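You operate a simulated robot arm through the tools that you are given. There is no shell and no other tool.

You run a simulated robot arm. Do the job below in one go: nothing can be reset, and whatever is moved stays where it is left.

Task
Release the press, slide the beige mould out, move it to the long white board, push the slide IN.
Fine: wind UP first; the follower stays in the mould; leave the tray tap, its swing pipe and the other moulds. Where these are worked on the way, their far stop is far enough and under half their travel is too little: white slide.

The check looks at the end state, three seconds after you hand in, the way a careful person would. Anything else that was tipped, shoved, dropped, spilled or broken makes it a failure.

Robot
A 6-joint arm with a fingered hand, fixed in place. Base frame: the origin is on the floor under the middle of its stand, x ahead of it, y to its left, z up; the work surface is at about z = 860. Readings come in mm, degrees, newtons and seconds.
With the tool pointing down near the work surface it reaches from about 340 to 760 mm from the base axis. Its first joint turns from -166.0 to 166.0 degrees. Payload 4 kg.
Tool frame: the origin (TCP) lies between the finger pads and is the grasp point; the fingertips stand 26 mm ahead of it; z points along the fingers, y is the line along which they close. The gripper opens to 148 mm; its body begins 73 mm behind the TCP. The gripper is a hand of 3 fingers: y runs from the thumb to the fingers, the wrist lies at [0, 0, -239] in the tool frame, and closing takes about 1.5 s.
Orientation is that of the tool frame in the base frame, as a unit quaternion [w, x, y, z]. With the fingers straight down and closing along the base's y, the tool's x points along the base's -x, its y along +y and its z along -z.

Tools
- The arm moves only by the tool send_rows. Its argument "motion" is a list of rows, each a list of 6 numbers: the shift along the base's x, y, z in units of 30 mm (1.0 is 30 mm), then the turn, a rotation vector about the base's x, y, z in units of 5 degrees (1.0 is 5 degrees). In form: [[x, y, z, wx, wy, wz], ...]. A call has 1 to 20 rows; each row shifts and turns the commanded pose from where the row before left it. "gripper" is the opening, from 0 (shut) to 1 (fully open), set as the call begins (left out, the last holds). A call with a number of a shift or a turn outside -1 to 1 is refused whole. Rows are played at 5 a second. More than 50 mm and 8.6 degrees between two rows, or a gripper value outside its range, and nothing of the call is played. A pose out of reach is approached as far as the arm can. The call stops where the force on the tool passes 40 N (or 10 N more than at its start, if that is more) or the arm is blocked; 0.2 s more then pass. Each finger travels about 153 mm/s and halts on what it meets, pressing with about 32 N; the grip force reading is that of the motor and also rises with nothing between the fingers. The clock runs only during rows and for 0.2 s after the last one: add rows that do not move to give the fingers time. The reply holds the time, the measured pose of the TCP, the force on the tool along the base axes, the opening and the grip force, in the units named above and with some noise, with the torque about the TCP (base axes, N m) and any sound that the robot's microphone picked up.
- Cameras (640 x 400 px; columns grow to the right, rows downward): "scene" is fixed at [400.8, -650.8, 1656.6]; the picture's right is [1.00, -0.07, 0.00], its down [-0.04, -0.49, -0.87] and it looks along [0.06, 0.87, -0.50] (base axes); focal length 326 px, centre (320, 200). "wrist" rides on the gripper at [68, -39, -90] in the tool frame; the picture's right is [0.50, 0.87, 0.00], its down [-0.66, 0.38, -0.65] and it looks along [-0.57, 0.33, 0.76] (tool axes); focal length 222 px, centre (320, 200).
- camera(camera): a new picture of that camera. The clock stands still meanwhile.
- move_column(by): slides the trunk up (or, below 0, down) by that many mm; the arm rides with it, the base frame stays. It gives what a move gives, with no picture.
- curl_fingers(finger1, finger2, thumb_bend): sets how far each is bent, from 0 (flat) to 1 (curled in); at 0.3 the hand is open as for a grip, at 0.7 the pads meet at the TCP. One left out holds its place. A second passes; each finger stops where it meets its share of the squeeze, and holds until it gets a number again. A gripper value or a shape takes the hand back. It gives what a move gives, with no picture; readings hold the bend of each and the force on the fingers (four entries, about 0 where the hand has none), thumb and palm.
- preshape(shape): the hand has 3 fingers and takes this shape, open, in about a second: jaw (thumb against the fingers, like two jaws); tri (thumb and two fingers); tip (a fingertip pinch); poke (one finger out to press); point (the index stretched); flat (the hand flat); cup (the hand cupped); fist (a fist). The gripper value then closes the fingers along that shape, each until it touches; the sizes above hold for jaw. It gives what a move gives, with no picture.
- locate(camera, pixels): for up to 12 pixels [column, row] of the newest picture of that camera ("zoom" is the newest enlarged one), the place [x, y, z] in the base frame of the surface seen there, good to about 2 mm. The clock stands still meanwhile.
- enlarge(camera, box): a new picture of the part [left, top, right, bottom] of that camera's present view, enlarged. The clock stands still meanwhile.
- hand_in(): hands the job in; it is judged then, once.

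Leave the gripper open and the arm clear of the work at the hand-in unless told otherwise.

The tools are called after "Emit:" as name(argument=value, ...) on one line, values as JSON. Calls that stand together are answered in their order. send_rows: Moves the arm, as the interface text tells. Its arguments: {"type":"object","properties":{"motion":{"type":"array"},"gripper":{"type":"number"}},"required":["motion"]} The other tools are called the same way: move_column (by) moves the trunk up or down; preshape (shape) gives the hand a shape; curl_fingers (finger1, finger2, thumb_bend) moves the fingers one by one; camera (camera) takes a picture; locate (camera, pixels) gives the place of the surface under pixels of a picture; enlarge (camera, box) takes an enlarged picture of a part of a camera's view; hand_in () hands the job in.

At the start:

```text
time_s: 0.0
tool_pos: [344.5, 232.7, 1358.5]
ee_rot: [0.001, 0.0, 1.0, 0.001]
wrist_force: [-0.3, 0.4, -0.5]
wrist_torque: [-0.03, 0.0, -0.02]
gripper_width: 147.7
gripper_force: 0.1
shape: jaw
bend: [0.3, 0.3, 0.3]
finger forces: [0.1, 0.1, 0.1, 0.0, 0.0, 0.0]
trunk travel left (down, up): [-500.0, 90.0]
```

scene: 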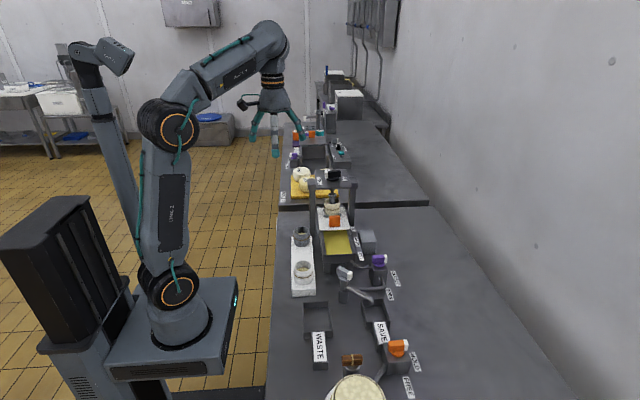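
wrist: 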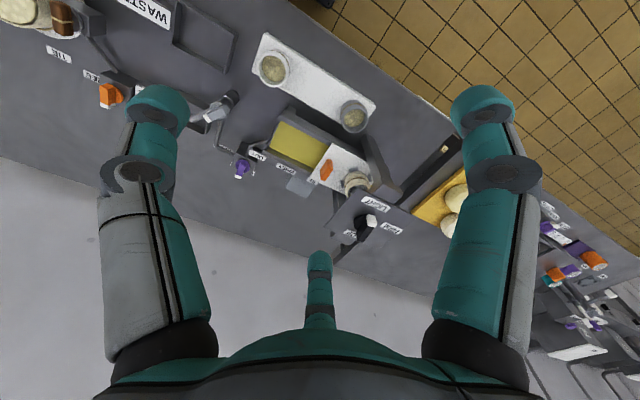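

I see the press around (335,200) in the scene view, and a long white board around (302,268) with two moulds on it. I'll take enlarged views first, before any motion.

Emit:
enlarge(camera="scene", box=[270, 150, 430, 250])

Emit:
enlarge(camera="wrist", box=[200, 20, 440, 260])

```text
4.00 times, centred on (350, 200) of scene
```

zoom: 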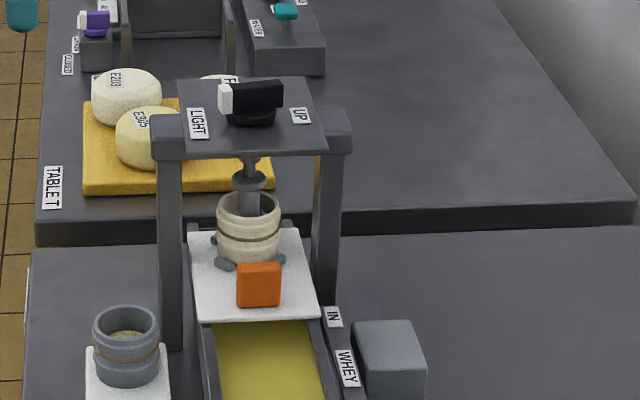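

```text
1.67 times, centred on (320, 140) of wrist
```

zoom: 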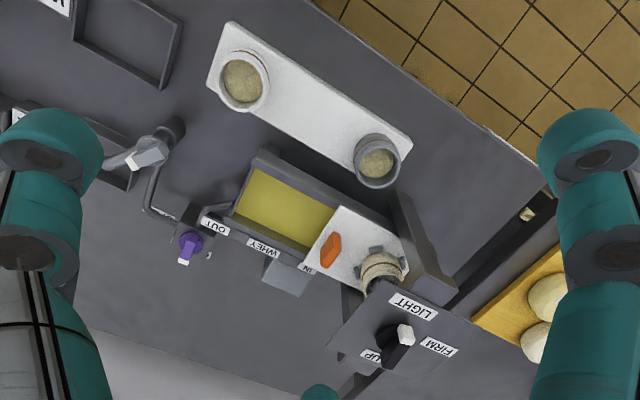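

The zoomed views show a black knob with a white tip on top of the press (labels LIGHT, FIRM, UP), a white slide plate with an orange handle, the beige mould under the press, and the white board with two moulds. I'll measure points on these in the last wrist zoom and the scene.

Emit:
locate(camera="zoom", pixels=[[405, 335], [392, 352], [413, 305], [437, 347], [370, 357], [330, 250], [383, 268], [350, 225], [305, 115], [240, 80], [377, 160], [345, 210]])

Emit:
locate(camera="scene", pixels=[[334, 221], [332, 203], [345, 222], [320, 226], [333, 177], [303, 252], [303, 240], [302, 270], [302, 292], [345, 245], [328, 193], [362, 240]])

Emit:
enlarge(camera="wrist", box=[300, 140, 440, 260])

```text
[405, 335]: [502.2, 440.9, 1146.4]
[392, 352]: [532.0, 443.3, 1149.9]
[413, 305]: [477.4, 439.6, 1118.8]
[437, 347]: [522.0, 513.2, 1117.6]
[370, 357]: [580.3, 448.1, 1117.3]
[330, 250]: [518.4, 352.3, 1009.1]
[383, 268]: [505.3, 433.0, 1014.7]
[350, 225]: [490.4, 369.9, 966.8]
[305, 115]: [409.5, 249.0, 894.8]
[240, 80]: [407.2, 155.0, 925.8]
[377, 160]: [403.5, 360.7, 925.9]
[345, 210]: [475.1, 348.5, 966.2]
```

```text
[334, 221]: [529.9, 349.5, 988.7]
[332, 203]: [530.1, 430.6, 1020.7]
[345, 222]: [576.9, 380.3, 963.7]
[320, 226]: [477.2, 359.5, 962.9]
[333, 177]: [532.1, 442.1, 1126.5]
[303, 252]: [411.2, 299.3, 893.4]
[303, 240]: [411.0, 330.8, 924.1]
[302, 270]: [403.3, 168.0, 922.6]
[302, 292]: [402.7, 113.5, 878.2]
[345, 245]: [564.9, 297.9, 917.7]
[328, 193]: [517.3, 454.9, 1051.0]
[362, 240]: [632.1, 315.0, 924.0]
```

```text
3.33 times, centred on (370, 200) of wrist
```

zoom: 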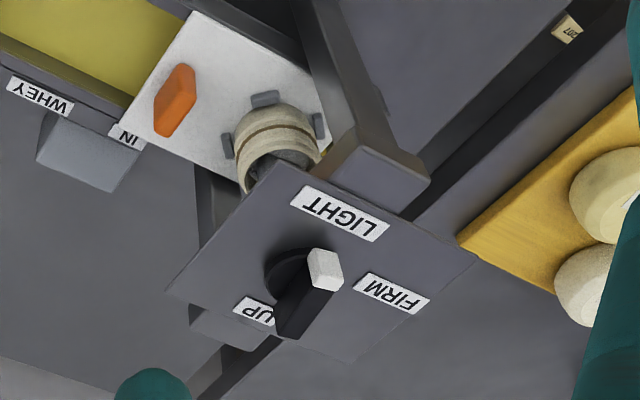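

The dial sits at about (532,443,1150) with its white tip pointing to −x at LIGHT. FIRM is on the +y side and UP on the +x side. I'll move to about (480,400,1300), above and in front of the press, for a closer look.

Emit:
send_rows(motion=[[0.753, 0.93, -0.325, 0, 0, 0], [0.753, 0.93, -0.325, 0, 0, 0], [0.753, 0.93, -0.325, 0, 0, 0], [0.753, 0.93, -0.325, 0, 0, 0], [0.753, 0.93, -0.325, 0, 0, 0], [0.753, 0.93, -0.325, 0, 0, 0], [0, 0, 0, 0, 0, 0]])

Emit:
camera(camera="wrist")

Emit:
camera(camera="scene")

```text
time_s: 1.6
tool_pos: [454.4, 377.1, 1280.8]
ee_rot: [0.001, -0.001, 1.0, 0.002]
wrist_force: [0.2, 0.4, -0.5]
wrist_torque: [0.0, -0.01, 0.01]
gripper_width: 148.2
gripper_force: 0.2
shape: jaw
bend: [0.3, 0.3, 0.3]
finger forces: [0.0, 0.0, 0.1, 0.0, 0.0, 0.0]
out of reach, approached as far as the arm can: row 4, 5, 6
trunk travel left (down, up): [-500.0, 90.0]
```

```text
taken
```

wrist: 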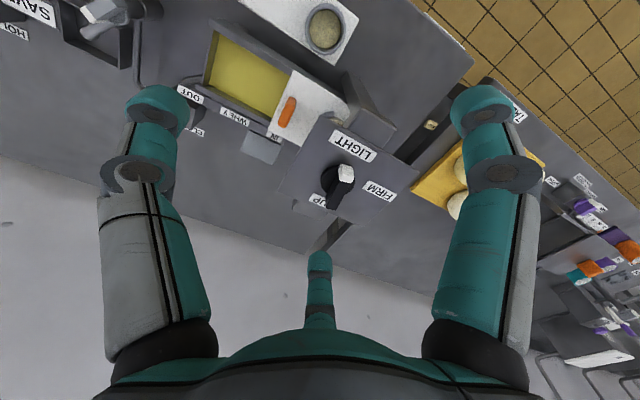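

```text
taken
```

scene: 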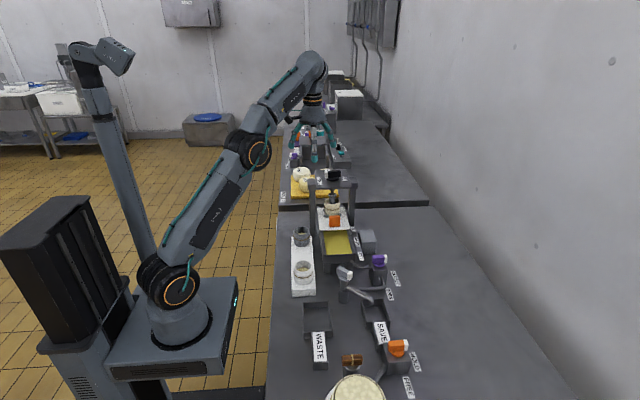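

Rows 4–6 were out of reach because the arm is too stretched at this height. I'll raise the trunk by 90 mm to gain reach.

Emit:
move_column(by=90)

```text
time_s: 2.9
tool_pos: [452.4, 375.7, 1370.3]
ee_rot: [0.001, 0.0, 1.0, 0.002]
wrist_force: [-0.2, 0.7, 0.2]
wrist_torque: [0.0, -0.01, -0.02]
gripper_width: 147.9
gripper_force: 0.0
shape: jaw
bend: [0.3, 0.3, 0.3]
finger forces: [0.0, 0.1, 0.1, 0.1, 0.0, 0.0]
trunk travel left (down, up): [-590.0, 0.0]
```

The trunk is up and the TCP reads (452,376,1370). Next I descend about 140 mm at this x,y, which keeps the fingertips around z 1204, above the knob at 1150. Then I take pictures.

Emit:
send_rows(motion=[[0, 0, -0.93, 0, 0, 0], [0, 0, -0.93, 0, 0, 0], [0, 0, -0.93, 0, 0, 0], [0, 0, -0.93, 0, 0, 0], [0, 0, -0.93, 0, 0, 0], [0, 0, 0, 0, 0, 0]])

Emit:
camera(camera="wrist")

```text
time_s: 4.2
tool_pos: [452.8, 377.2, 1231.3]
ee_rot: [0.0, 0.0, 1.0, 0.002]
wrist_force: [-0.5, 0.0, 0.3]
wrist_torque: [0.01, -0.01, 0.03]
gripper_width: 147.7
gripper_force: 0.0
shape: jaw
bend: [0.3, 0.3, 0.3]
finger forces: [0.0, 0.0, 0.0, 0.0, 0.0, 0.0]
trunk travel left (down, up): [-590.0, 0.0]
```

```text
taken
```

wrist: 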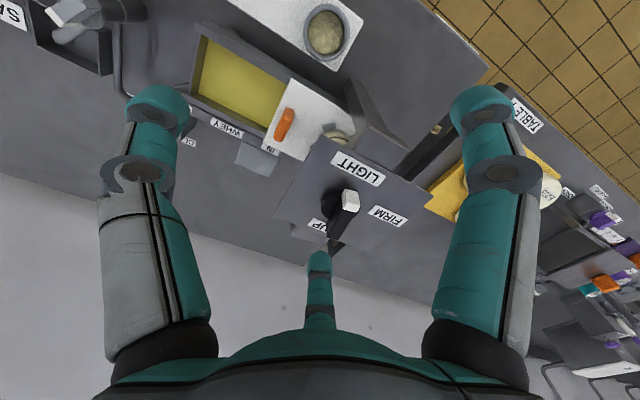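

I'll enlarge the knob at about (340,210) in the wrist view to judge the shape of the bar and its pointer.

Emit:
enlarge(camera="wrist", box=[270, 90, 430, 260])

```text
2.35 times, centred on (350, 175) of wrist
```

zoom: 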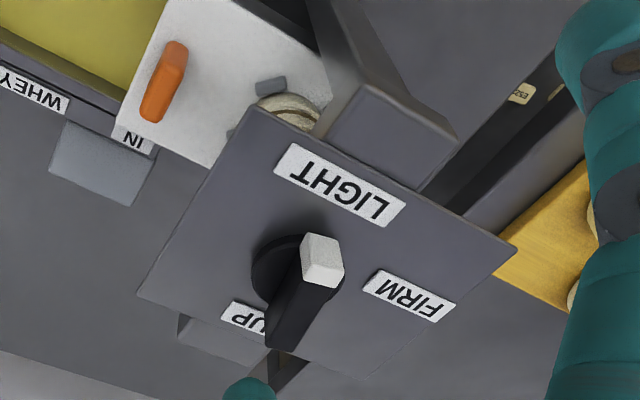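

The bar is black with a white tip. I'll locate its ends, its edges, the hub, the panel and the labels.

Emit:
locate(camera="zoom", pixels=[[313, 238], [336, 241], [308, 272], [333, 286], [292, 300], [272, 340], [290, 345], [262, 270], [340, 185], [410, 295], [245, 318], [220, 260]])

```text
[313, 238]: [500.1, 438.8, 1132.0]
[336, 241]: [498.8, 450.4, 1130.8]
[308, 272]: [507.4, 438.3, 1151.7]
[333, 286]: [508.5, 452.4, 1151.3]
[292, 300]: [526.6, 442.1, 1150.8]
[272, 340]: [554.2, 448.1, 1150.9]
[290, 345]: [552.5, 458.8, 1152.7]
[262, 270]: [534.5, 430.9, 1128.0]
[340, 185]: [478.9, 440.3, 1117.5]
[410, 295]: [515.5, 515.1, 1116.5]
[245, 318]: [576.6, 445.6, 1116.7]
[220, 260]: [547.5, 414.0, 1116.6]
```

The bar runs from about (499,441) to (556,455), about 14 mm wide with its top at z 1151, and its tip points at LIGHT. Before gripping I need to know where my fingertips are, so I'll locate them in the current wrist picture.

Emit:
camera(camera="wrist")

Emit:
locate(camera="wrist", pixels=[[155, 95], [180, 110], [485, 95], [455, 105], [320, 256], [312, 270], [140, 165], [505, 170]])

```text
taken
```

wrist: 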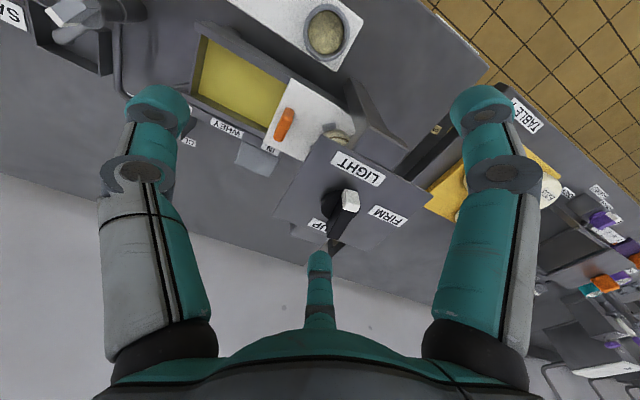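

```text
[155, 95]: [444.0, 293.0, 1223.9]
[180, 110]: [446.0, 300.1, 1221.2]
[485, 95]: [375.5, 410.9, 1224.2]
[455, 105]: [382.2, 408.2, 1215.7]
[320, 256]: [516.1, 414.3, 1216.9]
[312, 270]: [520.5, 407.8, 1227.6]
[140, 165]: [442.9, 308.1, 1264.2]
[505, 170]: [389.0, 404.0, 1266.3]
```

In the jaw shape the thumb is at −y, with one finger at about (−73,+33) and the other at (+65,+35) relative to the TCP. I'll close the hand to 0.2 here in free space to see how the fingers converge.

Emit:
send_rows(motion=[[0, 0, 0, 0, 0, 0], [0, 0, 0, 0, 0, 0], [0, 0, 0, 0, 0, 0], [0, 0, 0, 0, 0, 0], [0, 0, 0, 0, 0, 0], [0, 0, 0, 0, 0, 0], [0, 0, 0, 0, 0, 0]], gripper=0.2)

Emit:
camera(camera="wrist")

```text
time_s: 5.8
tool_pos: [451.3, 377.4, 1230.5]
ee_rot: [0.0, 0.0, 1.0, 0.001]
wrist_force: [0.4, 0.2, 0.3]
wrist_torque: [0.01, 0.0, 0.0]
gripper_width: 30.2
gripper_force: 0.1
shape: jaw
bend: [0.75, 0.75, 0.7]
finger forces: [0.0, 0.0, 0.0, 0.0, 0.0, 0.1]
trunk travel left (down, up): [-590.0, 0.0]
```

```text
taken
```

wrist: 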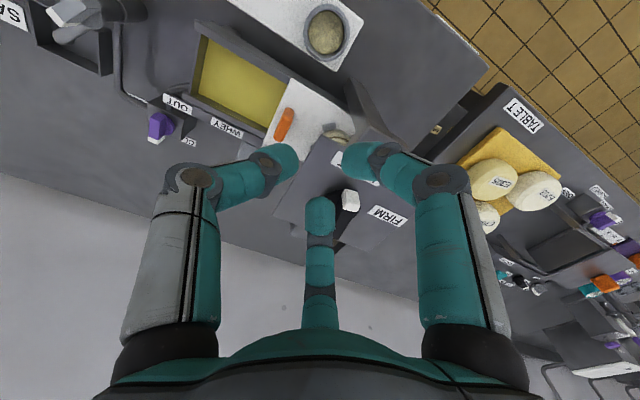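

Emit:
locate(camera="wrist", pixels=[[290, 160], [280, 150], [350, 155], [355, 165], [322, 202], [320, 215], [250, 170], [395, 165], [320, 245]])

Emit:
enlarge(camera="wrist", box=[220, 110, 420, 260])

```text
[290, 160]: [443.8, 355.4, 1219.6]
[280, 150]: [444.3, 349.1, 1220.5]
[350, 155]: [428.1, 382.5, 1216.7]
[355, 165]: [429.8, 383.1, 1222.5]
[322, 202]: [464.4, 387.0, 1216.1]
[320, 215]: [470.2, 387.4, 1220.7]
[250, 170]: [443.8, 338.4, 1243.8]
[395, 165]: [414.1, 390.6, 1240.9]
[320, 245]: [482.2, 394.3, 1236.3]
```

```text
2.67 times, centred on (320, 185) of wrist
```

zoom: 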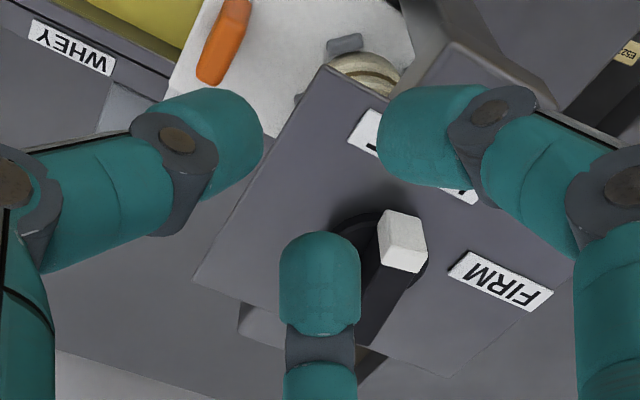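

The fingers close radially like a chuck, with fingertips about 22 mm thick. I'll move over the knob to a TCP of about (528,454,1195), yaw +12° to line up with the bar, and open the fingers to 0.6. The fingertips will stay about 17 mm above the knob.

Emit:
send_rows(motion=[[0.638, 0.639, -0.3, 0, 0, 0.6], [0.638, 0.639, -0.3, 0, 0, 0.6], [0.638, 0.639, -0.3, 0, 0, 0.6], [0.638, 0.639, -0.3, 0, 0, 0.6], [0, 0, 0, 0, 0, 0]], gripper=0.6)

Emit:
camera(camera="wrist")

Emit:
enlarge(camera="scene", box=[280, 110, 390, 220])

```text
time_s: 7.0
tool_pos: [527.9, 454.5, 1195.4]
ee_rot: [0.002, -0.104, 0.995, 0.003]
wrist_force: [0.2, 0.4, 0.8]
wrist_torque: [0.02, 0.0, -0.02]
gripper_width: 88.8
gripper_force: 0.0
shape: jaw
bend: [0.32, 0.32, 0.7]
finger forces: [0.0, 0.0, 0.0, 0.1, 0.0, 0.1]
trunk travel left (down, up): [-590.0, 0.0]
```

```text
taken
```

wrist: 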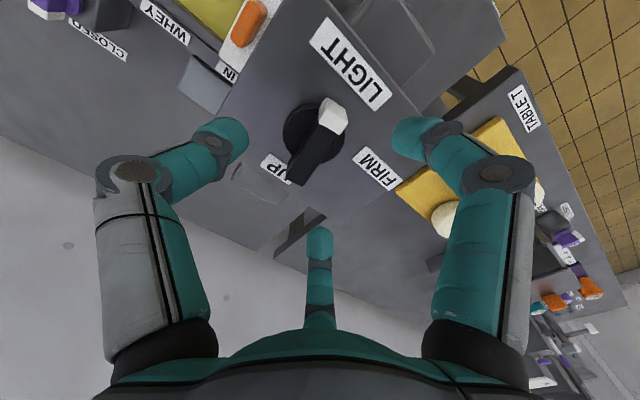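

```text
3.64 times, centred on (335, 165) of scene
```

zoom: 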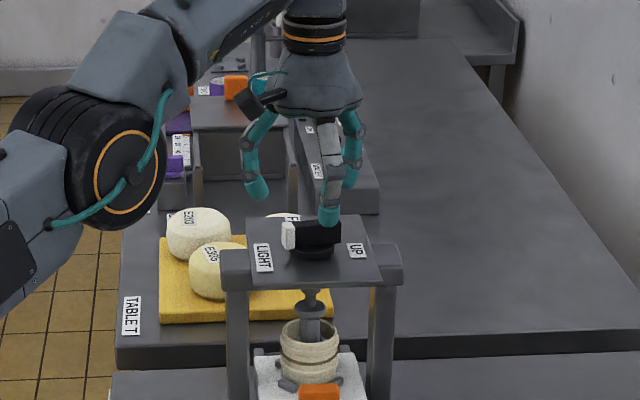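

The pose was reached. From this closer view I'll re-measure the bar at (335,120)–(300,170), the hub and the labels.

Emit:
locate(camera="wrist", pixels=[[322, 118], [340, 130], [296, 160], [320, 168], [290, 180], [304, 184], [287, 125], [308, 108], [340, 145], [280, 168], [378, 168], [350, 65]])

```text
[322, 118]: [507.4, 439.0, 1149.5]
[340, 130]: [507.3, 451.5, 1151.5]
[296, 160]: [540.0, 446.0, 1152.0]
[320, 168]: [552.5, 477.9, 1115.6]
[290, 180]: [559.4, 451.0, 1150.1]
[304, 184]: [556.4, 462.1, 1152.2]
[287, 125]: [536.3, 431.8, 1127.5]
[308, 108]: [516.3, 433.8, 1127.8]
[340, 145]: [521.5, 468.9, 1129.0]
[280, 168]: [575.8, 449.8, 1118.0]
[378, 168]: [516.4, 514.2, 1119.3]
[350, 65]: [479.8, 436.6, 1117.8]
```

The bar centre is about (530,450) at an angle of about 12°, with its tip exactly at LIGHT. Before descending I'll check the three fingertip positions so that none lands on the bar.

Emit:
locate(camera="wrist", pixels=[[235, 130], [240, 145], [405, 130], [400, 145], [320, 235], [320, 250], [215, 130]])

```text
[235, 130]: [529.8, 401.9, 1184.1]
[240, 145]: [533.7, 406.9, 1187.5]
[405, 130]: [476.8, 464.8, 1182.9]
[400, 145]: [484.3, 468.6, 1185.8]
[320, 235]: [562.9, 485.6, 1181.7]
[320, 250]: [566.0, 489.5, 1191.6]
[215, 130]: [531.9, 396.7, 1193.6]
```

All three fingertips are clear of the bar, about 30–46 mm out. I'll descend 38 mm to z ≈ 1157, which puts the tips at about 1131, just over the hub at 1128.

Emit:
send_rows(motion=[[0, 0, -0.5, 0, 0, 0], [0, 0, -0.5, 0, 0, 0], [0, 0, -0.26, 0, 0, 0], [0, 0, 0, 0, 0, 0]])

Emit:
camera(camera="wrist")

```text
time_s: 8.1
tool_pos: [536.0, 461.2, 1160.5]
ee_rot: [0.0, -0.104, 0.995, 0.001]
wrist_force: [-0.3, 0.4, -0.4]
wrist_torque: [0.02, 0.02, 0.04]
gripper_width: 88.4
gripper_force: 0.2
shape: jaw
bend: [0.32, 0.32, 0.7]
finger forces: [0.0, 0.1, 0.0, 0.0, 0.0, 0.1]
out of reach, approached as far as the arm can: row 2, 3
trunk travel left (down, up): [-590.0, 0.0]
```

```text
taken
```

wrist: 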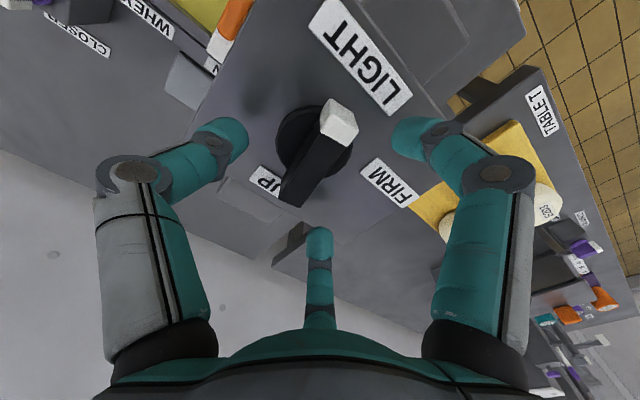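

The descent stopped at (536,461,1160), flagged out of reach. I'll look at the scene view and send a null row to see whether the arm settles to the commanded pose.

Emit:
send_rows(motion=[[0, 0, 0, 0, 0, 0], [0, 0, 0, 0, 0, 0]])

Emit:
camera(camera="scene")

```text
time_s: 8.7
tool_pos: [536.0, 462.2, 1161.0]
ee_rot: [0.0, -0.104, 0.995, 0.001]
wrist_force: [-0.5, 0.3, -0.3]
wrist_torque: [0.02, 0.0, 0.05]
gripper_width: 88.5
gripper_force: 0.1
shape: jaw
bend: [0.32, 0.32, 0.7]
finger forces: [0.0, 0.0, 0.1, 0.1, 0.1, 0.0]
trunk travel left (down, up): [-590.0, 0.0]
```

```text
taken
```

scene: 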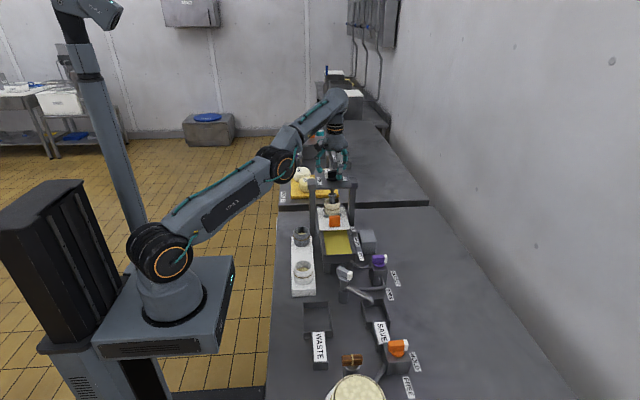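

In the scene view the elbow at (280,165) looks slightly below the line from shoulder (168,260) to wrist (343,97). The arm may have flipped to elbow-down when it was over-stretched. I'll measure these joints.

Emit:
locate(camera="scene", pixels=[[170, 262], [285, 168], [270, 160], [342, 97], [225, 205], [310, 128], [336, 130], [165, 235]])

```text
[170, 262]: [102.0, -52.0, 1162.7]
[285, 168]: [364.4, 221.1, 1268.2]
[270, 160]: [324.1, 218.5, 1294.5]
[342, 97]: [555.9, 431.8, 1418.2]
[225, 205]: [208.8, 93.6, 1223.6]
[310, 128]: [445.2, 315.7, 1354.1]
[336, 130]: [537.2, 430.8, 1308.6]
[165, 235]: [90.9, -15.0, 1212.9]
```

The measurements confirm elbow-down (shoulder z 1163, elbow 1268, wrist 1400). The arm passed through full stretch and is now stuck at the elbow's limit. I'll lift slightly inward and back off to about (455,380,1230) so the elbow can return to the upper branch.

Emit:
send_rows(motion=[[-0.15, -0.15, 0.4, 0, 0, 0], [-0.15, -0.15, 0.4, 0, 0, 0], [-0.3, -0.3, 0.3, 0, 0, 0], [-0.6, -0.6, 0.3, 0, 0, 0], [-0.6, -0.6, 0.3, 0, 0, 0], [-0.6, -0.6, 0.3, 0, 0, 0], [-0.3, -0.3, 0.3, 0, 0, 0], [0, 0, 0, 0, 0, 0]])

Emit:
camera(camera="scene")

```text
time_s: 10.4
tool_pos: [522.3, 447.2, 1209.8]
ee_rot: [0.0, -0.105, 0.995, 0.001]
wrist_force: [-0.1, 0.1, -0.9]
wrist_torque: [0.0, 0.01, -0.01]
gripper_width: 88.6
gripper_force: 0.1
shape: jaw
bend: [0.32, 0.32, 0.7]
finger forces: [0.1, 0.0, 0.0, 0.0, 0.1, 0.0]
out of reach, approached as far as the arm can: row 3, 4, 5, 6, 7
trunk travel left (down, up): [-590.0, 0.0]
```

```text
taken
```

scene: 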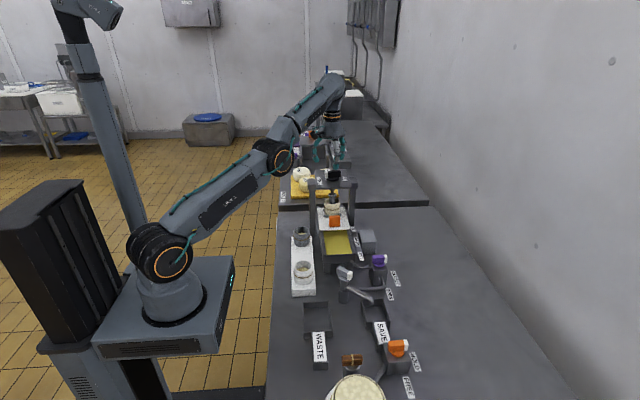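

It's stuck on the elbow limit, with shoulder-to-wrist distance constant at about 744. I'll stretch up and out past straight to flip the elbow, then come back inward.

Emit:
send_rows(motion=[[0.3, 0.3, 0.8, 0, 0, 0], [0.3, 0.3, 0.8, 0, 0, 0], [0, 0, 0, 0, 0, 0], [-0.6, -0.6, -0.6, 0, 0, 0], [-0.6, -0.6, -0.6, 0, 0, 0], [-0.6, -0.6, -0.6, 0, 0, 0], [0, 0, 0, 0, 0, 0]])

Emit:
camera(camera="scene")

```text
time_s: 12.0
tool_pos: [469.0, 397.8, 1170.5]
ee_rot: [0.011, -0.104, 0.994, 0.01]
wrist_force: [1.9, 2.0, 26.5]
wrist_torque: [1.39, -1.56, 0.02]
gripper_width: 93.6
gripper_force: 0.1
shape: jaw
bend: [0.32, 0.14, 0.7]
finger forces: [0.1, 26.4, 0.0, 0.0, 0.0, 0.0]
out of reach, approached as far as the arm can: row 1, 2
trunk travel left (down, up): [-590.0, 0.0]
stopped in row 7: the force on the tool passed its limit at 44 N (the readings are from after the stop); the commanded pose is now the measured one
```

```text
taken
```

scene: 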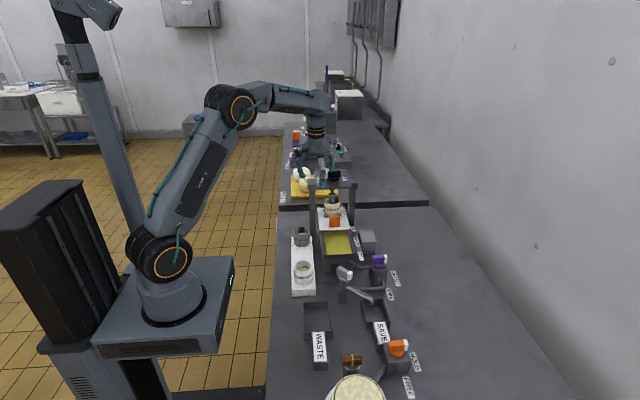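

The elbow is now up, but finger 2 came down on the knob's white tip, reading 26 N vertically. I'll lift straight up 40 mm, then check the knob.

Emit:
send_rows(motion=[[0, 0, 0.4, 0, 0, 0], [0, 0, 0.5, 0, 0, 0], [0, 0, 0.5, 0, 0, 0], [0, 0, 0, 0, 0, 0]], gripper=0.6)

Emit:
enlarge(camera="wrist", box=[200, 40, 440, 260])

Emit:
camera(camera="wrist")

```text
time_s: 13.0
tool_pos: [468.6, 398.0, 1210.1]
ee_rot: [0.006, -0.105, 0.994, 0.006]
wrist_force: [-0.9, 0.6, 0.3]
wrist_torque: [0.03, 0.0, 0.0]
gripper_width: 88.6
gripper_force: 0.0
shape: jaw
bend: [0.32, 0.32, 0.7]
finger forces: [0.1, 0.0, 0.1, 0.1, 0.1, 0.0]
trunk travel left (down, up): [-590.0, 0.0]
```

```text
1.82 times, centred on (320, 150) of wrist
```

zoom: 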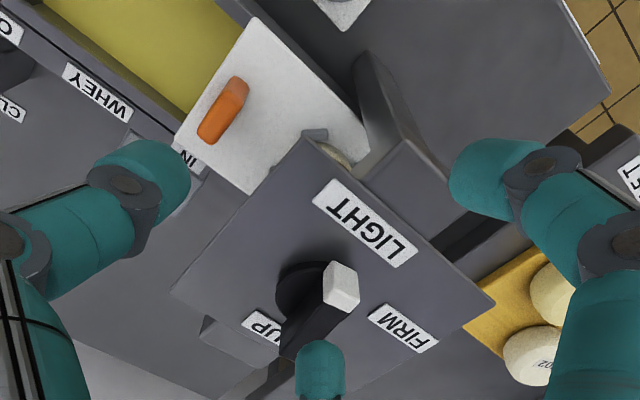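

```text
taken
```

wrist: 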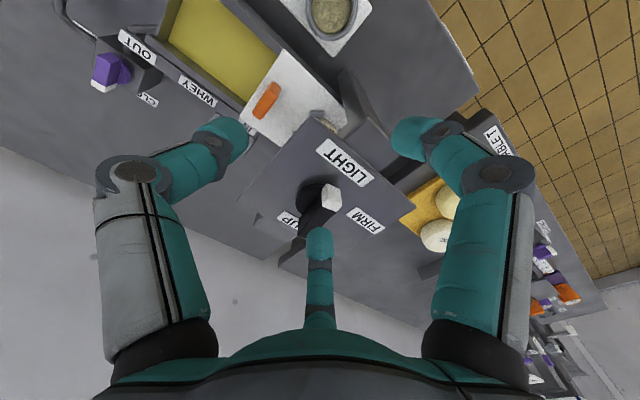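

The knob still points to LIGHT. With the elbow up, I'll approach along a path that stays inside reach: first to (515,441,1190), with the tips above the knob.

Emit:
send_rows(motion=[[0.516, 0.478, -0.222, 0, 0, 0], [0.516, 0.478, -0.222, 0, 0, 0], [0.516, 0.478, -0.222, 0, 0, 0], [0, 0, 0, 0, 0, 0]])

Emit:
camera(camera="wrist")

Emit:
locate(camera="wrist", pixels=[[320, 235], [325, 135], [300, 165]])

```text
time_s: 14.0
tool_pos: [514.8, 441.7, 1186.2]
ee_rot: [0.007, -0.104, 0.995, 0.006]
wrist_force: [0.9, 0.7, -0.3]
wrist_torque: [0.01, -0.02, -0.04]
gripper_width: 88.8
gripper_force: 0.0
shape: jaw
bend: [0.32, 0.32, 0.7]
finger forces: [0.1, 0.0, 0.0, 0.0, 0.0, 0.0]
trunk travel left (down, up): [-590.0, 0.0]
```

```text
taken
```

wrist: 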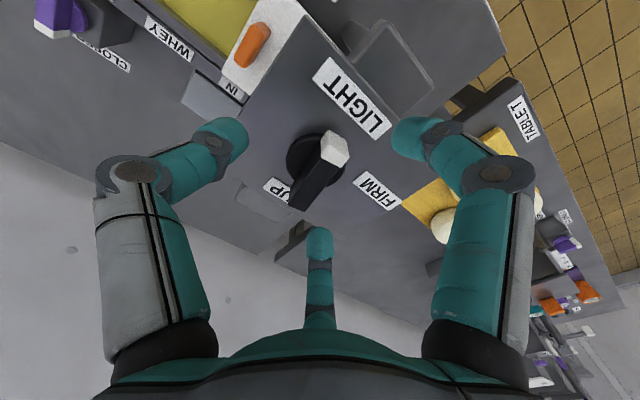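

```text
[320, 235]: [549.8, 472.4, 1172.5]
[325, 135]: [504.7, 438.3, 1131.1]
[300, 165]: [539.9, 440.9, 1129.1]
```

In position. Now a diagonal descent to about (529,455,1157), which puts the fingertips around the bar.

Emit:
send_rows(motion=[[0.24, 0.23, -0.2, 0, 0, 0], [0.23, 0.23, -0.3, 0, 0, 0], [0, 0, -0.45, 0, 0, 0], [0, 0, 0, 0, 0, 0]])

Emit:
camera(camera="wrist")

```text
time_s: 15.0
tool_pos: [529.5, 455.3, 1159.2]
ee_rot: [0.007, -0.105, 0.994, 0.006]
wrist_force: [-0.2, 0.2, -0.5]
wrist_torque: [-0.02, 0.02, 0.03]
gripper_width: 89.0
gripper_force: 0.0
shape: jaw
bend: [0.32, 0.32, 0.7]
finger forces: [0.0, 0.1, 0.0, 0.0, 0.0, 0.0]
trunk travel left (down, up): [-590.0, 0.0]
```

```text
taken
```

wrist: 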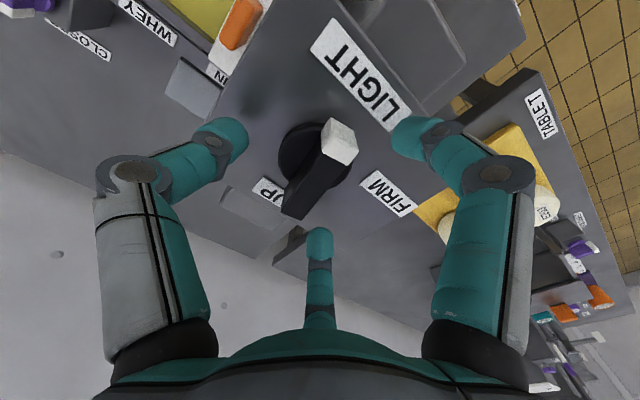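

Reached cleanly, with the fingers surrounding the bar. Closing the hand on it now.

Emit:
send_rows(motion=[[0, 0, 0, 0, 0, 0], [0, 0, 0, 0, 0, 0], [0, 0, 0, 0, 0, 0], [0, 0, 0, 0, 0, 0], [0, 0, 0, 0, 0, 0], [0, 0, 0, 0, 0, 0]], gripper=0.1)

Emit:
camera(camera="wrist")

```text
time_s: 16.4
tool_pos: [530.5, 453.8, 1157.7]
ee_rot: [0.005, -0.105, 0.994, 0.006]
wrist_force: [-1.5, -0.9, -5.3]
wrist_torque: [-0.13, 0.01, -0.02]
gripper_width: 14.6
gripper_force: 32.2
shape: jaw
bend: [0.74, 0.74, 0.7]
finger forces: [24.3, 25.0, 0.0, 0.1, 32.1, 0.0]
trunk travel left (down, up): [-590.0, 0.0]
```

```text
taken
```

wrist: 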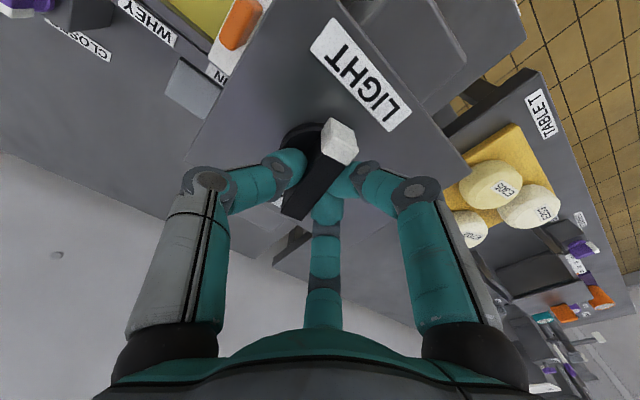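

The grip is firm: width 14.6 mm, finger forces 24/25/32 N. I'll first test with a small +10° turn (counter-clockwise seen from above, away from FIRM) and read the torque.

Emit:
send_rows(motion=[[-0.012, 0, 0, 0, 0, 0.6], [-0.012, 0, 0, 0, 0, 0.6], [-0.012, 0, 0, 0, 0, 0.8], [0, 0, 0, 0, 0, 0]])

Emit:
camera(camera="wrist")

```text
time_s: 17.4
tool_pos: [529.2, 455.4, 1158.4]
ee_rot: [0.006, -0.191, 0.982, 0.005]
wrist_force: [-1.4, -7.0, -11.2]
wrist_torque: [-0.26, -0.02, -0.11]
gripper_width: 14.2
gripper_force: 32.1
shape: jaw
bend: [0.74, 0.74, 0.7]
finger forces: [25.4, 25.6, 0.0, 0.0, 36.3, 0.1]
trunk travel left (down, up): [-590.0, 0.0]
```

```text
taken
```

wrist: 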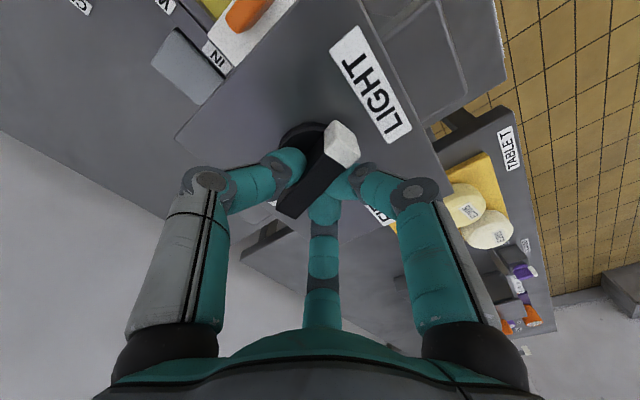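

The torque stayed small at −0.11 N·m, so the knob appears to follow. I'll verify the bar angle.

Emit:
locate(camera="wrist", pixels=[[325, 135], [345, 160], [310, 175], [330, 185], [280, 205], [296, 215], [340, 140]])

Emit:
enlarge(camera="wrist", box=[240, 90, 400, 250])

Emit:
enlarge(camera="scene", box=[300, 150, 370, 220])

```text
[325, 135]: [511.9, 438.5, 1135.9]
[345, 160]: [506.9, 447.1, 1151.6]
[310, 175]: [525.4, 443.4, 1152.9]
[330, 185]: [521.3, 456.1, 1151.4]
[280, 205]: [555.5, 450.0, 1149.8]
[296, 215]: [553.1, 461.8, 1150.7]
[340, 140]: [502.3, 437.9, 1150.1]
```

```text
2.50 times, centred on (320, 170) of wrist
```

zoom: 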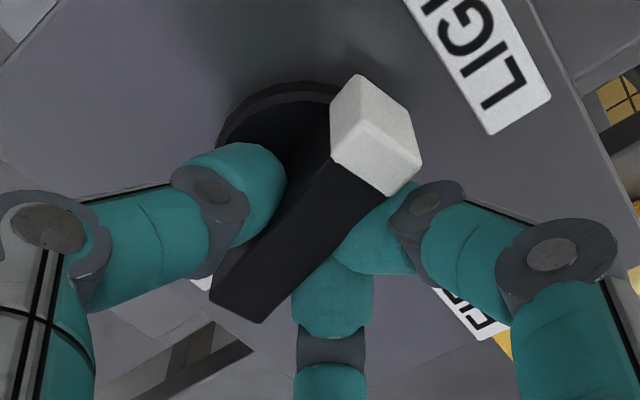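

```text
5.71 times, centred on (335, 185) of scene
```

zoom: 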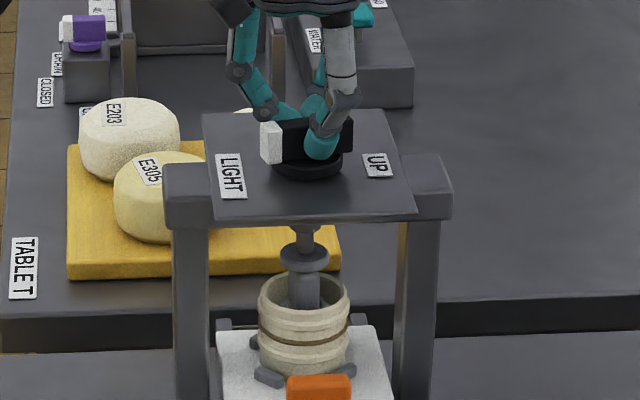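

The result is ambiguous: the bar moved only a few degrees. I'll turn another +15° in the same direction and compare.

Emit:
send_rows(motion=[[-0.012, -0.004, 0, 0, 0, 0.75], [-0.012, -0.004, 0, 0, 0, 0.75], [-0.012, -0.006, 0, 0, 0, 0.75], [-0.012, -0.006, 0, 0, 0, 0.75], [0, 0, 0, 0, 0, 0]])

Emit:
enlarge(camera="wrist", box=[240, 90, 400, 250])

Emit:
enlarge(camera="scene", box=[300, 150, 370, 220])

```text
time_s: 18.6
tool_pos: [526.8, 454.2, 1159.2]
ee_rot: [0.004, -0.317, 0.948, 0.007]
wrist_force: [1.6, -6.2, -13.3]
wrist_torque: [-0.26, -0.13, -0.05]
gripper_width: 14.0
gripper_force: 32.1
shape: jaw
bend: [0.74, 0.74, 0.7]
finger forces: [25.2, 25.5, 0.1, 0.0, 36.0, 0.0]
trunk travel left (down, up): [-590.0, 0.0]
```

```text
2.50 times, centred on (320, 170) of wrist
```

zoom: 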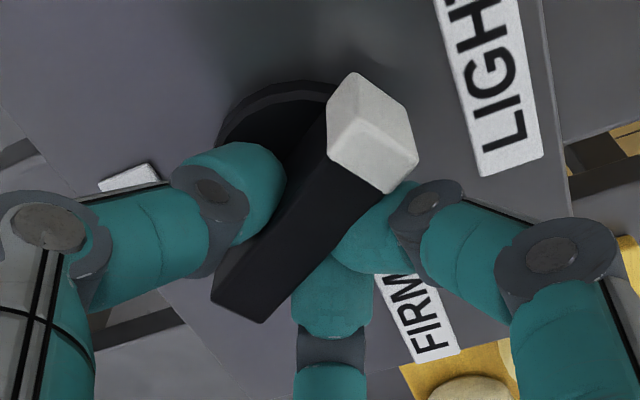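

```text
5.71 times, centred on (335, 185) of scene
```

zoom: 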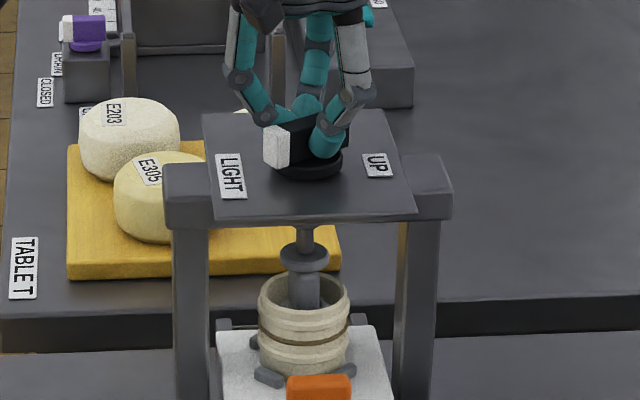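

The bar now clearly turns with the hand, and the torque is low. I'll continue counter-clockwise another +30° and watch forces and the ram.

Emit:
send_rows(motion=[[-0.011, -0.009, 0, 0, 0, 1], [-0.01, -0.01, 0, 0, 0, 1], [-0.01, -0.011, 0, 0, 0, 1], [-0.009, -0.012, 0, 0, 0, 1], [-0.008, -0.013, 0, 0, 0, 1], [-0.007, -0.014, 0, 0, 0, 1], [0, 0, 0, 0, 0, 0]])

Emit:
enlarge(camera="wrist", box=[240, 90, 400, 250])

Emit:
enlarge(camera="scene", box=[300, 150, 370, 220])

```text
time_s: 20.2
tool_pos: [524.9, 452.9, 1158.6]
ee_rot: [0.001, -0.552, 0.834, 0.008]
wrist_force: [4.8, -3.2, -9.1]
wrist_torque: [-0.11, -0.22, -0.06]
gripper_width: 13.8
gripper_force: 31.8
shape: jaw
bend: [0.74, 0.74, 0.7]
finger forces: [26.2, 26.2, 0.0, 0.1, 36.4, 0.0]
trunk travel left (down, up): [-590.0, 0.0]
```

```text
2.50 times, centred on (320, 170) of wrist
```

zoom: 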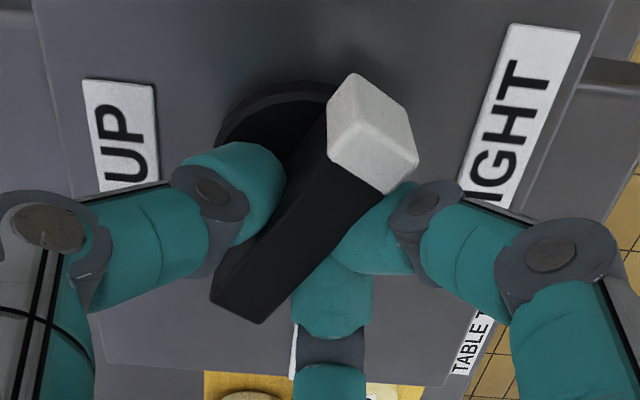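

```text
5.71 times, centred on (335, 185) of scene
```

zoom: 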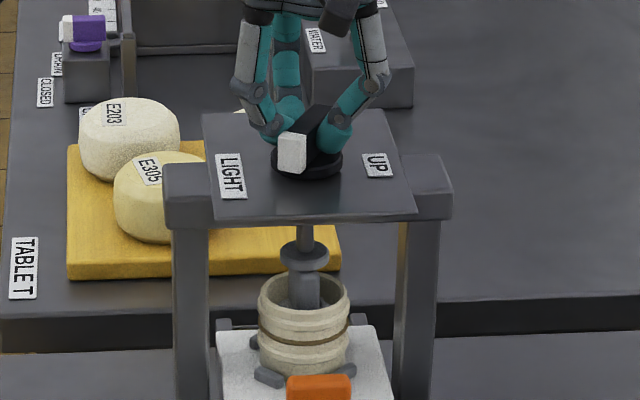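

Turning smoothly, with the tip now near −y. I'll continue another +60° along the same arc.

Emit:
send_rows(motion=[[-0.008, -0.015, 0, 0, 0, 1], [-0.007, -0.016, 0, 0, 0, 1], [-0.005, -0.016, 0, 0, 0, 1], [-0.003, -0.017, 0, 0, 0, 1], [-0.002, -0.017, 0, 0, 0, 1], [-0.001, -0.017, 0, 0, 0, 1], [0.001, -0.017, 0, 0, 0, 1], [0.002, -0.017, 0, 0, 0, 1], [0.003, -0.017, 0, 0, 0, 1], [0.005, -0.016, 0, 0, 0, 1], [0.007, -0.016, 0, 0, 0, 1], [0.008, -0.015, 0, 0, 0, 1], [0, 0, 0, 0, 0, 0]])

Emit:
enlarge(camera="wrist", box=[240, 90, 400, 250])

Emit:
enlarge(camera="scene", box=[300, 150, 370, 220])

```text
time_s: 21.7
tool_pos: [517.8, 447.2, 1158.8]
ee_rot: [-0.015, 0.747, -0.664, -0.002]
wrist_force: [16.7, 6.7, 5.4]
wrist_torque: [0.19, -0.52, 0.04]
gripper_width: 15.2
gripper_force: 32.0
shape: jaw
bend: [0.74, 0.75, 0.7]
finger forces: [0.0, 0.0, 0.0, 0.0, 39.9, 0.0]
out of reach, approached as far as the arm can: row 6, 7
trunk travel left (down, up): [-590.0, 0.0]
stopped in row 7: the force on the tool passed its limit at 47 N (the readings are from after the stop); the commanded pose is now the measured one
```

```text
2.50 times, centred on (320, 170) of wrist
```

zoom: 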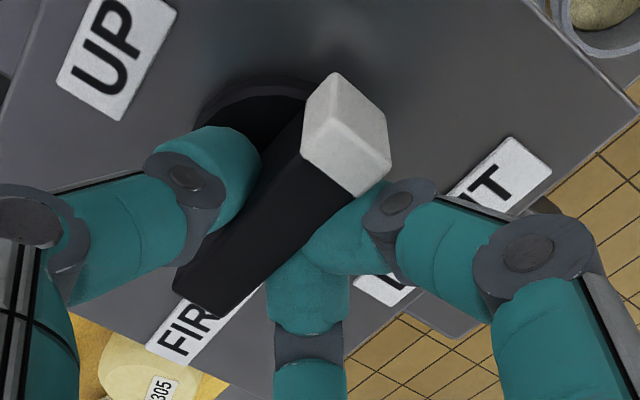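

```text
5.71 times, centred on (335, 185) of scene
```

zoom: 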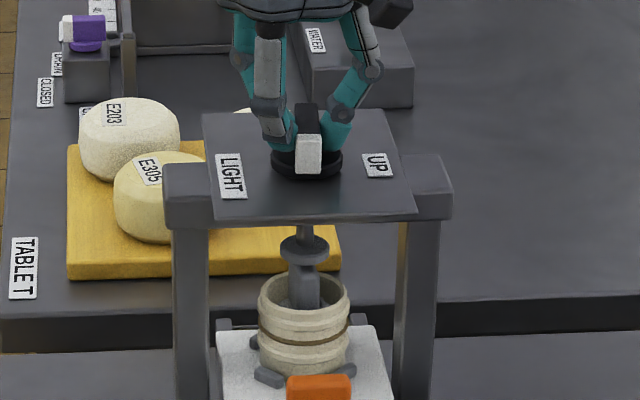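

The wrist limit is at about +95° yaw. The bar has turned to about −y and the ram has already risen a little. I'll release, lift to z ≈ 1190, and then turn the hand back to regrip about 180° away.

Emit:
send_rows(motion=[[0, 0, 0, 0, 0, 0], [0, 0, 0, 0, 0, 0], [0, 0, 0, 0, 0, 0], [0, 0, 0, 0, 0, 0], [0, 0, 0.3, 0, 0, 0], [0, 0, 0.4, 0, 0, 0], [0, 0, 0.35, 0, 0, 0], [0, 0, 0, 0, 0, 0]], gripper=0.6)

Emit:
camera(camera="wrist")

Emit:
enlarge(camera="scene", box=[300, 150, 370, 220])

```text
time_s: 23.5
tool_pos: [502.1, 443.8, 1181.6]
ee_rot: [-0.016, 0.746, -0.666, -0.001]
wrist_force: [0.4, -0.4, -0.4]
wrist_torque: [0.04, -0.01, 0.0]
gripper_width: 88.1
gripper_force: 0.0
shape: jaw
bend: [0.32, 0.32, 0.7]
finger forces: [0.1, 0.0, 0.0, 0.0, 0.0, 0.0]
out of reach, approached as far as the arm can: row 6, 7
trunk travel left (down, up): [-590.0, 0.0]
```

```text
taken
```

wrist: 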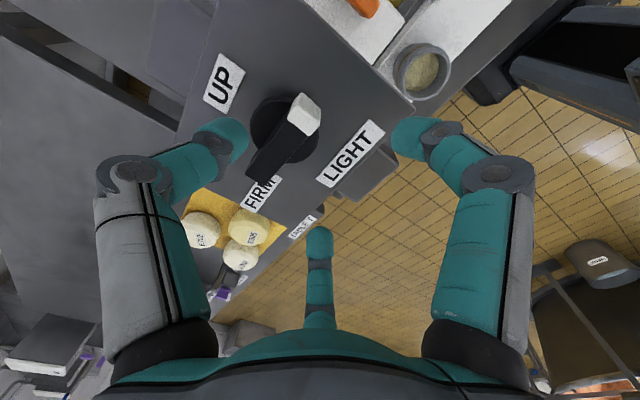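

```text
5.71 times, centred on (335, 185) of scene
```

zoom: 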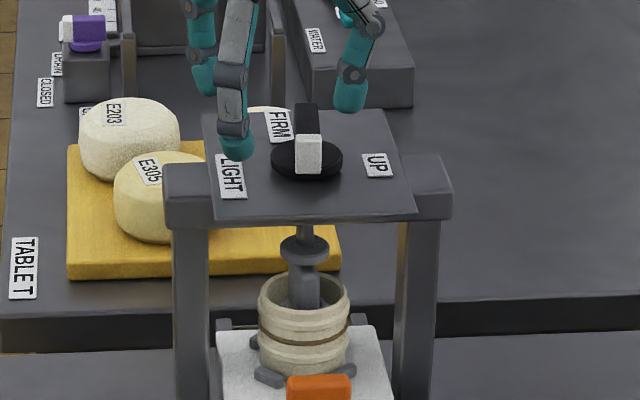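

Released cleanly. I'll measure the bar's present orientation.

Emit:
locate(camera="wrist", pixels=[[290, 108], [312, 128], [282, 125], [302, 140], [252, 163], [264, 178], [270, 105], [300, 97]])

```text
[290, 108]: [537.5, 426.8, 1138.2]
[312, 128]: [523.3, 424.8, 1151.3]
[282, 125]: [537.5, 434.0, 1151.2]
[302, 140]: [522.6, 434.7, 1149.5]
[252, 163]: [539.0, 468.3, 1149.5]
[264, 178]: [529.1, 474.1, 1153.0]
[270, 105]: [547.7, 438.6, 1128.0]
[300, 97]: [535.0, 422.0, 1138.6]
```

The bar axis is at about 86° (tip at about 266°), so 106° remain to UP. I'll turn the hand back 190° in two calls at z ≈ 1188, and remove the slight tilt along the way.

Emit:
send_rows(motion=[[0, -0.1, 0.05, 0, 0, -1], [0, -0.1, 0.05, 0, 0, -1], [0, -0.1, 0.05, 0, 0, -1], [0, 0, 0.05, 0, 0, -1], [0, 0, 0.05, -0.143, 0.097, -0.95], [0, 0, 0, -0.143, 0.097, -0.95], [0, 0, 0, 0, 0, -1], [0, 0, 0, 0, 0, -1], [0, 0, 0, 0, 0, -1], [0, 0, 0, 0, 0, -1], [0, 0, 0, 0, 0, -1], [0, 0, 0, 0, 0, -1], [0, 0, 0, 0, 0, -1], [0, 0, 0, 0, 0, -1], [0, 0, 0, 0, 0, -1], [0, 0, 0, 0, 0, -1], [0, 0, 0, 0, 0, -1], [0, 0, 0, 0, 0, -1], [0, 0, 0, 0, 0, -1], [0, 0, 0, 0, 0, 0]])

```text
time_s: 27.7
tool_pos: [501.7, 435.6, 1188.9]
ee_rot: [-0.003, -0.019, 1.0, -0.005]
wrist_force: [-0.7, 0.4, 0.4]
wrist_torque: [-0.03, 0.0, -0.01]
gripper_width: 88.3
gripper_force: 0.1
shape: jaw
bend: [0.32, 0.32, 0.7]
finger forces: [0.0, 0.1, 0.1, 0.0, 0.0, 0.1]
trunk travel left (down, up): [-590.0, 0.0]
```

Yaw is about 2° and the tilt is nearly gone. Another −96° to go.

Emit:
send_rows(motion=[[0, 0, 0, 0.115, -0.066, -0.95], [0, 0, 0, 0, 0, -1], [0, 0, 0, 0, 0, -1], [0, 0, 0, 0, 0, -1], [0, 0, 0, 0, 0, -1], [0, 0, 0, 0, 0, -1], [0, 0, 0, 0, 0, -1], [0, 0, 0, 0, 0, -1], [0, 0, 0, 0, 0, -1], [0, 0, 0, 0, 0, -1], [0, 0, 0, 0, 0, -1], [0, 0, 0, 0, 0, -1], [0, 0, 0, 0, 0, -1], [0, 0, 0, 0, 0, -1], [0, 0, 0, 0, 0, -1], [0, 0, 0, 0, 0, -1], [0, 0, 0, 0, 0, -1], [0, 0, 0, 0, 0, -1], [0, 0, 0, 0, 0, -1], [0, 0, 0, 0, 0, -0.2]])

Emit:
camera(camera="wrist")

```text
time_s: 31.9
tool_pos: [501.9, 434.4, 1188.6]
ee_rot: [0.0, 0.729, 0.684, 0.0]
wrist_force: [0.1, -0.2, 0.2]
wrist_torque: [0.0, 0.02, 0.02]
gripper_width: 88.0
gripper_force: 0.1
shape: jaw
bend: [0.32, 0.32, 0.7]
finger forces: [0.1, 0.0, 0.0, 0.1, 0.1, 0.0]
trunk travel left (down, up): [-590.0, 0.0]
```

```text
taken
```

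wrist: 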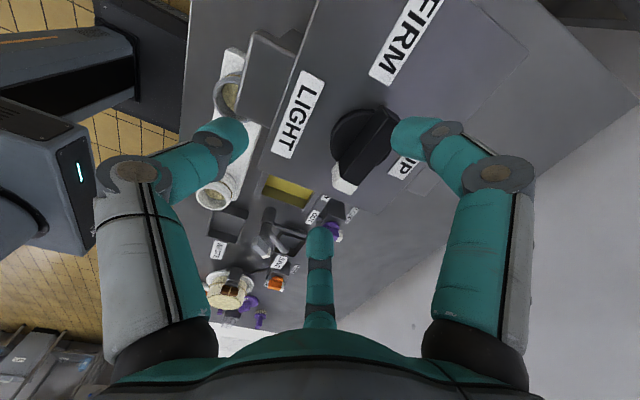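

Yaw is −94°, matching the bar. I'll approach first to (524,441,1184) and check the finger clearance.

Emit:
send_rows(motion=[[0.367, 0.11, -0.07, 0, 0, 0], [0.367, 0.11, -0.08, 0, 0, 0], [0, 0, 0, 0, 0, 0]])

Emit:
camera(camera="wrist")

Emit:
locate(camera="wrist", pixels=[[235, 130], [405, 130], [320, 235], [320, 200], [310, 160], [350, 150]])

```text
time_s: 32.7
tool_pos: [525.0, 441.4, 1183.3]
ee_rot: [0.0, 0.729, 0.684, 0.0]
wrist_force: [-0.1, -0.3, 0.3]
wrist_torque: [0.03, 0.01, -0.02]
gripper_width: 88.3
gripper_force: 0.0
shape: jaw
bend: [0.32, 0.32, 0.7]
finger forces: [0.0, 0.0, 0.1, 0.0, 0.0, 0.0]
trunk travel left (down, up): [-590.0, 0.0]
```

```text
taken
```

wrist: 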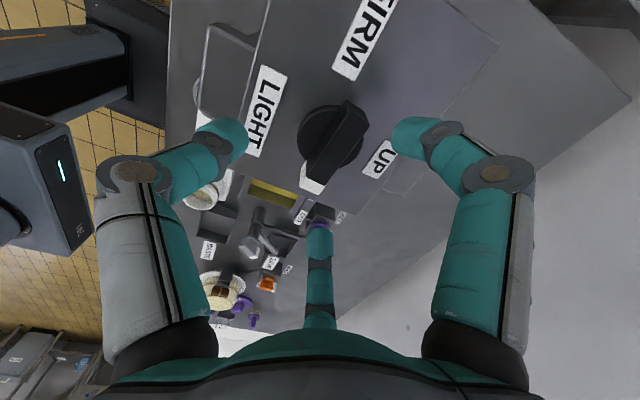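

```text
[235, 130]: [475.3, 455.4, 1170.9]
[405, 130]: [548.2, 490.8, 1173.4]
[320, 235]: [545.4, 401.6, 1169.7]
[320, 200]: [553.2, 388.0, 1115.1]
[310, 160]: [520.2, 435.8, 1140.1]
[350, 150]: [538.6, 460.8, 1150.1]
```

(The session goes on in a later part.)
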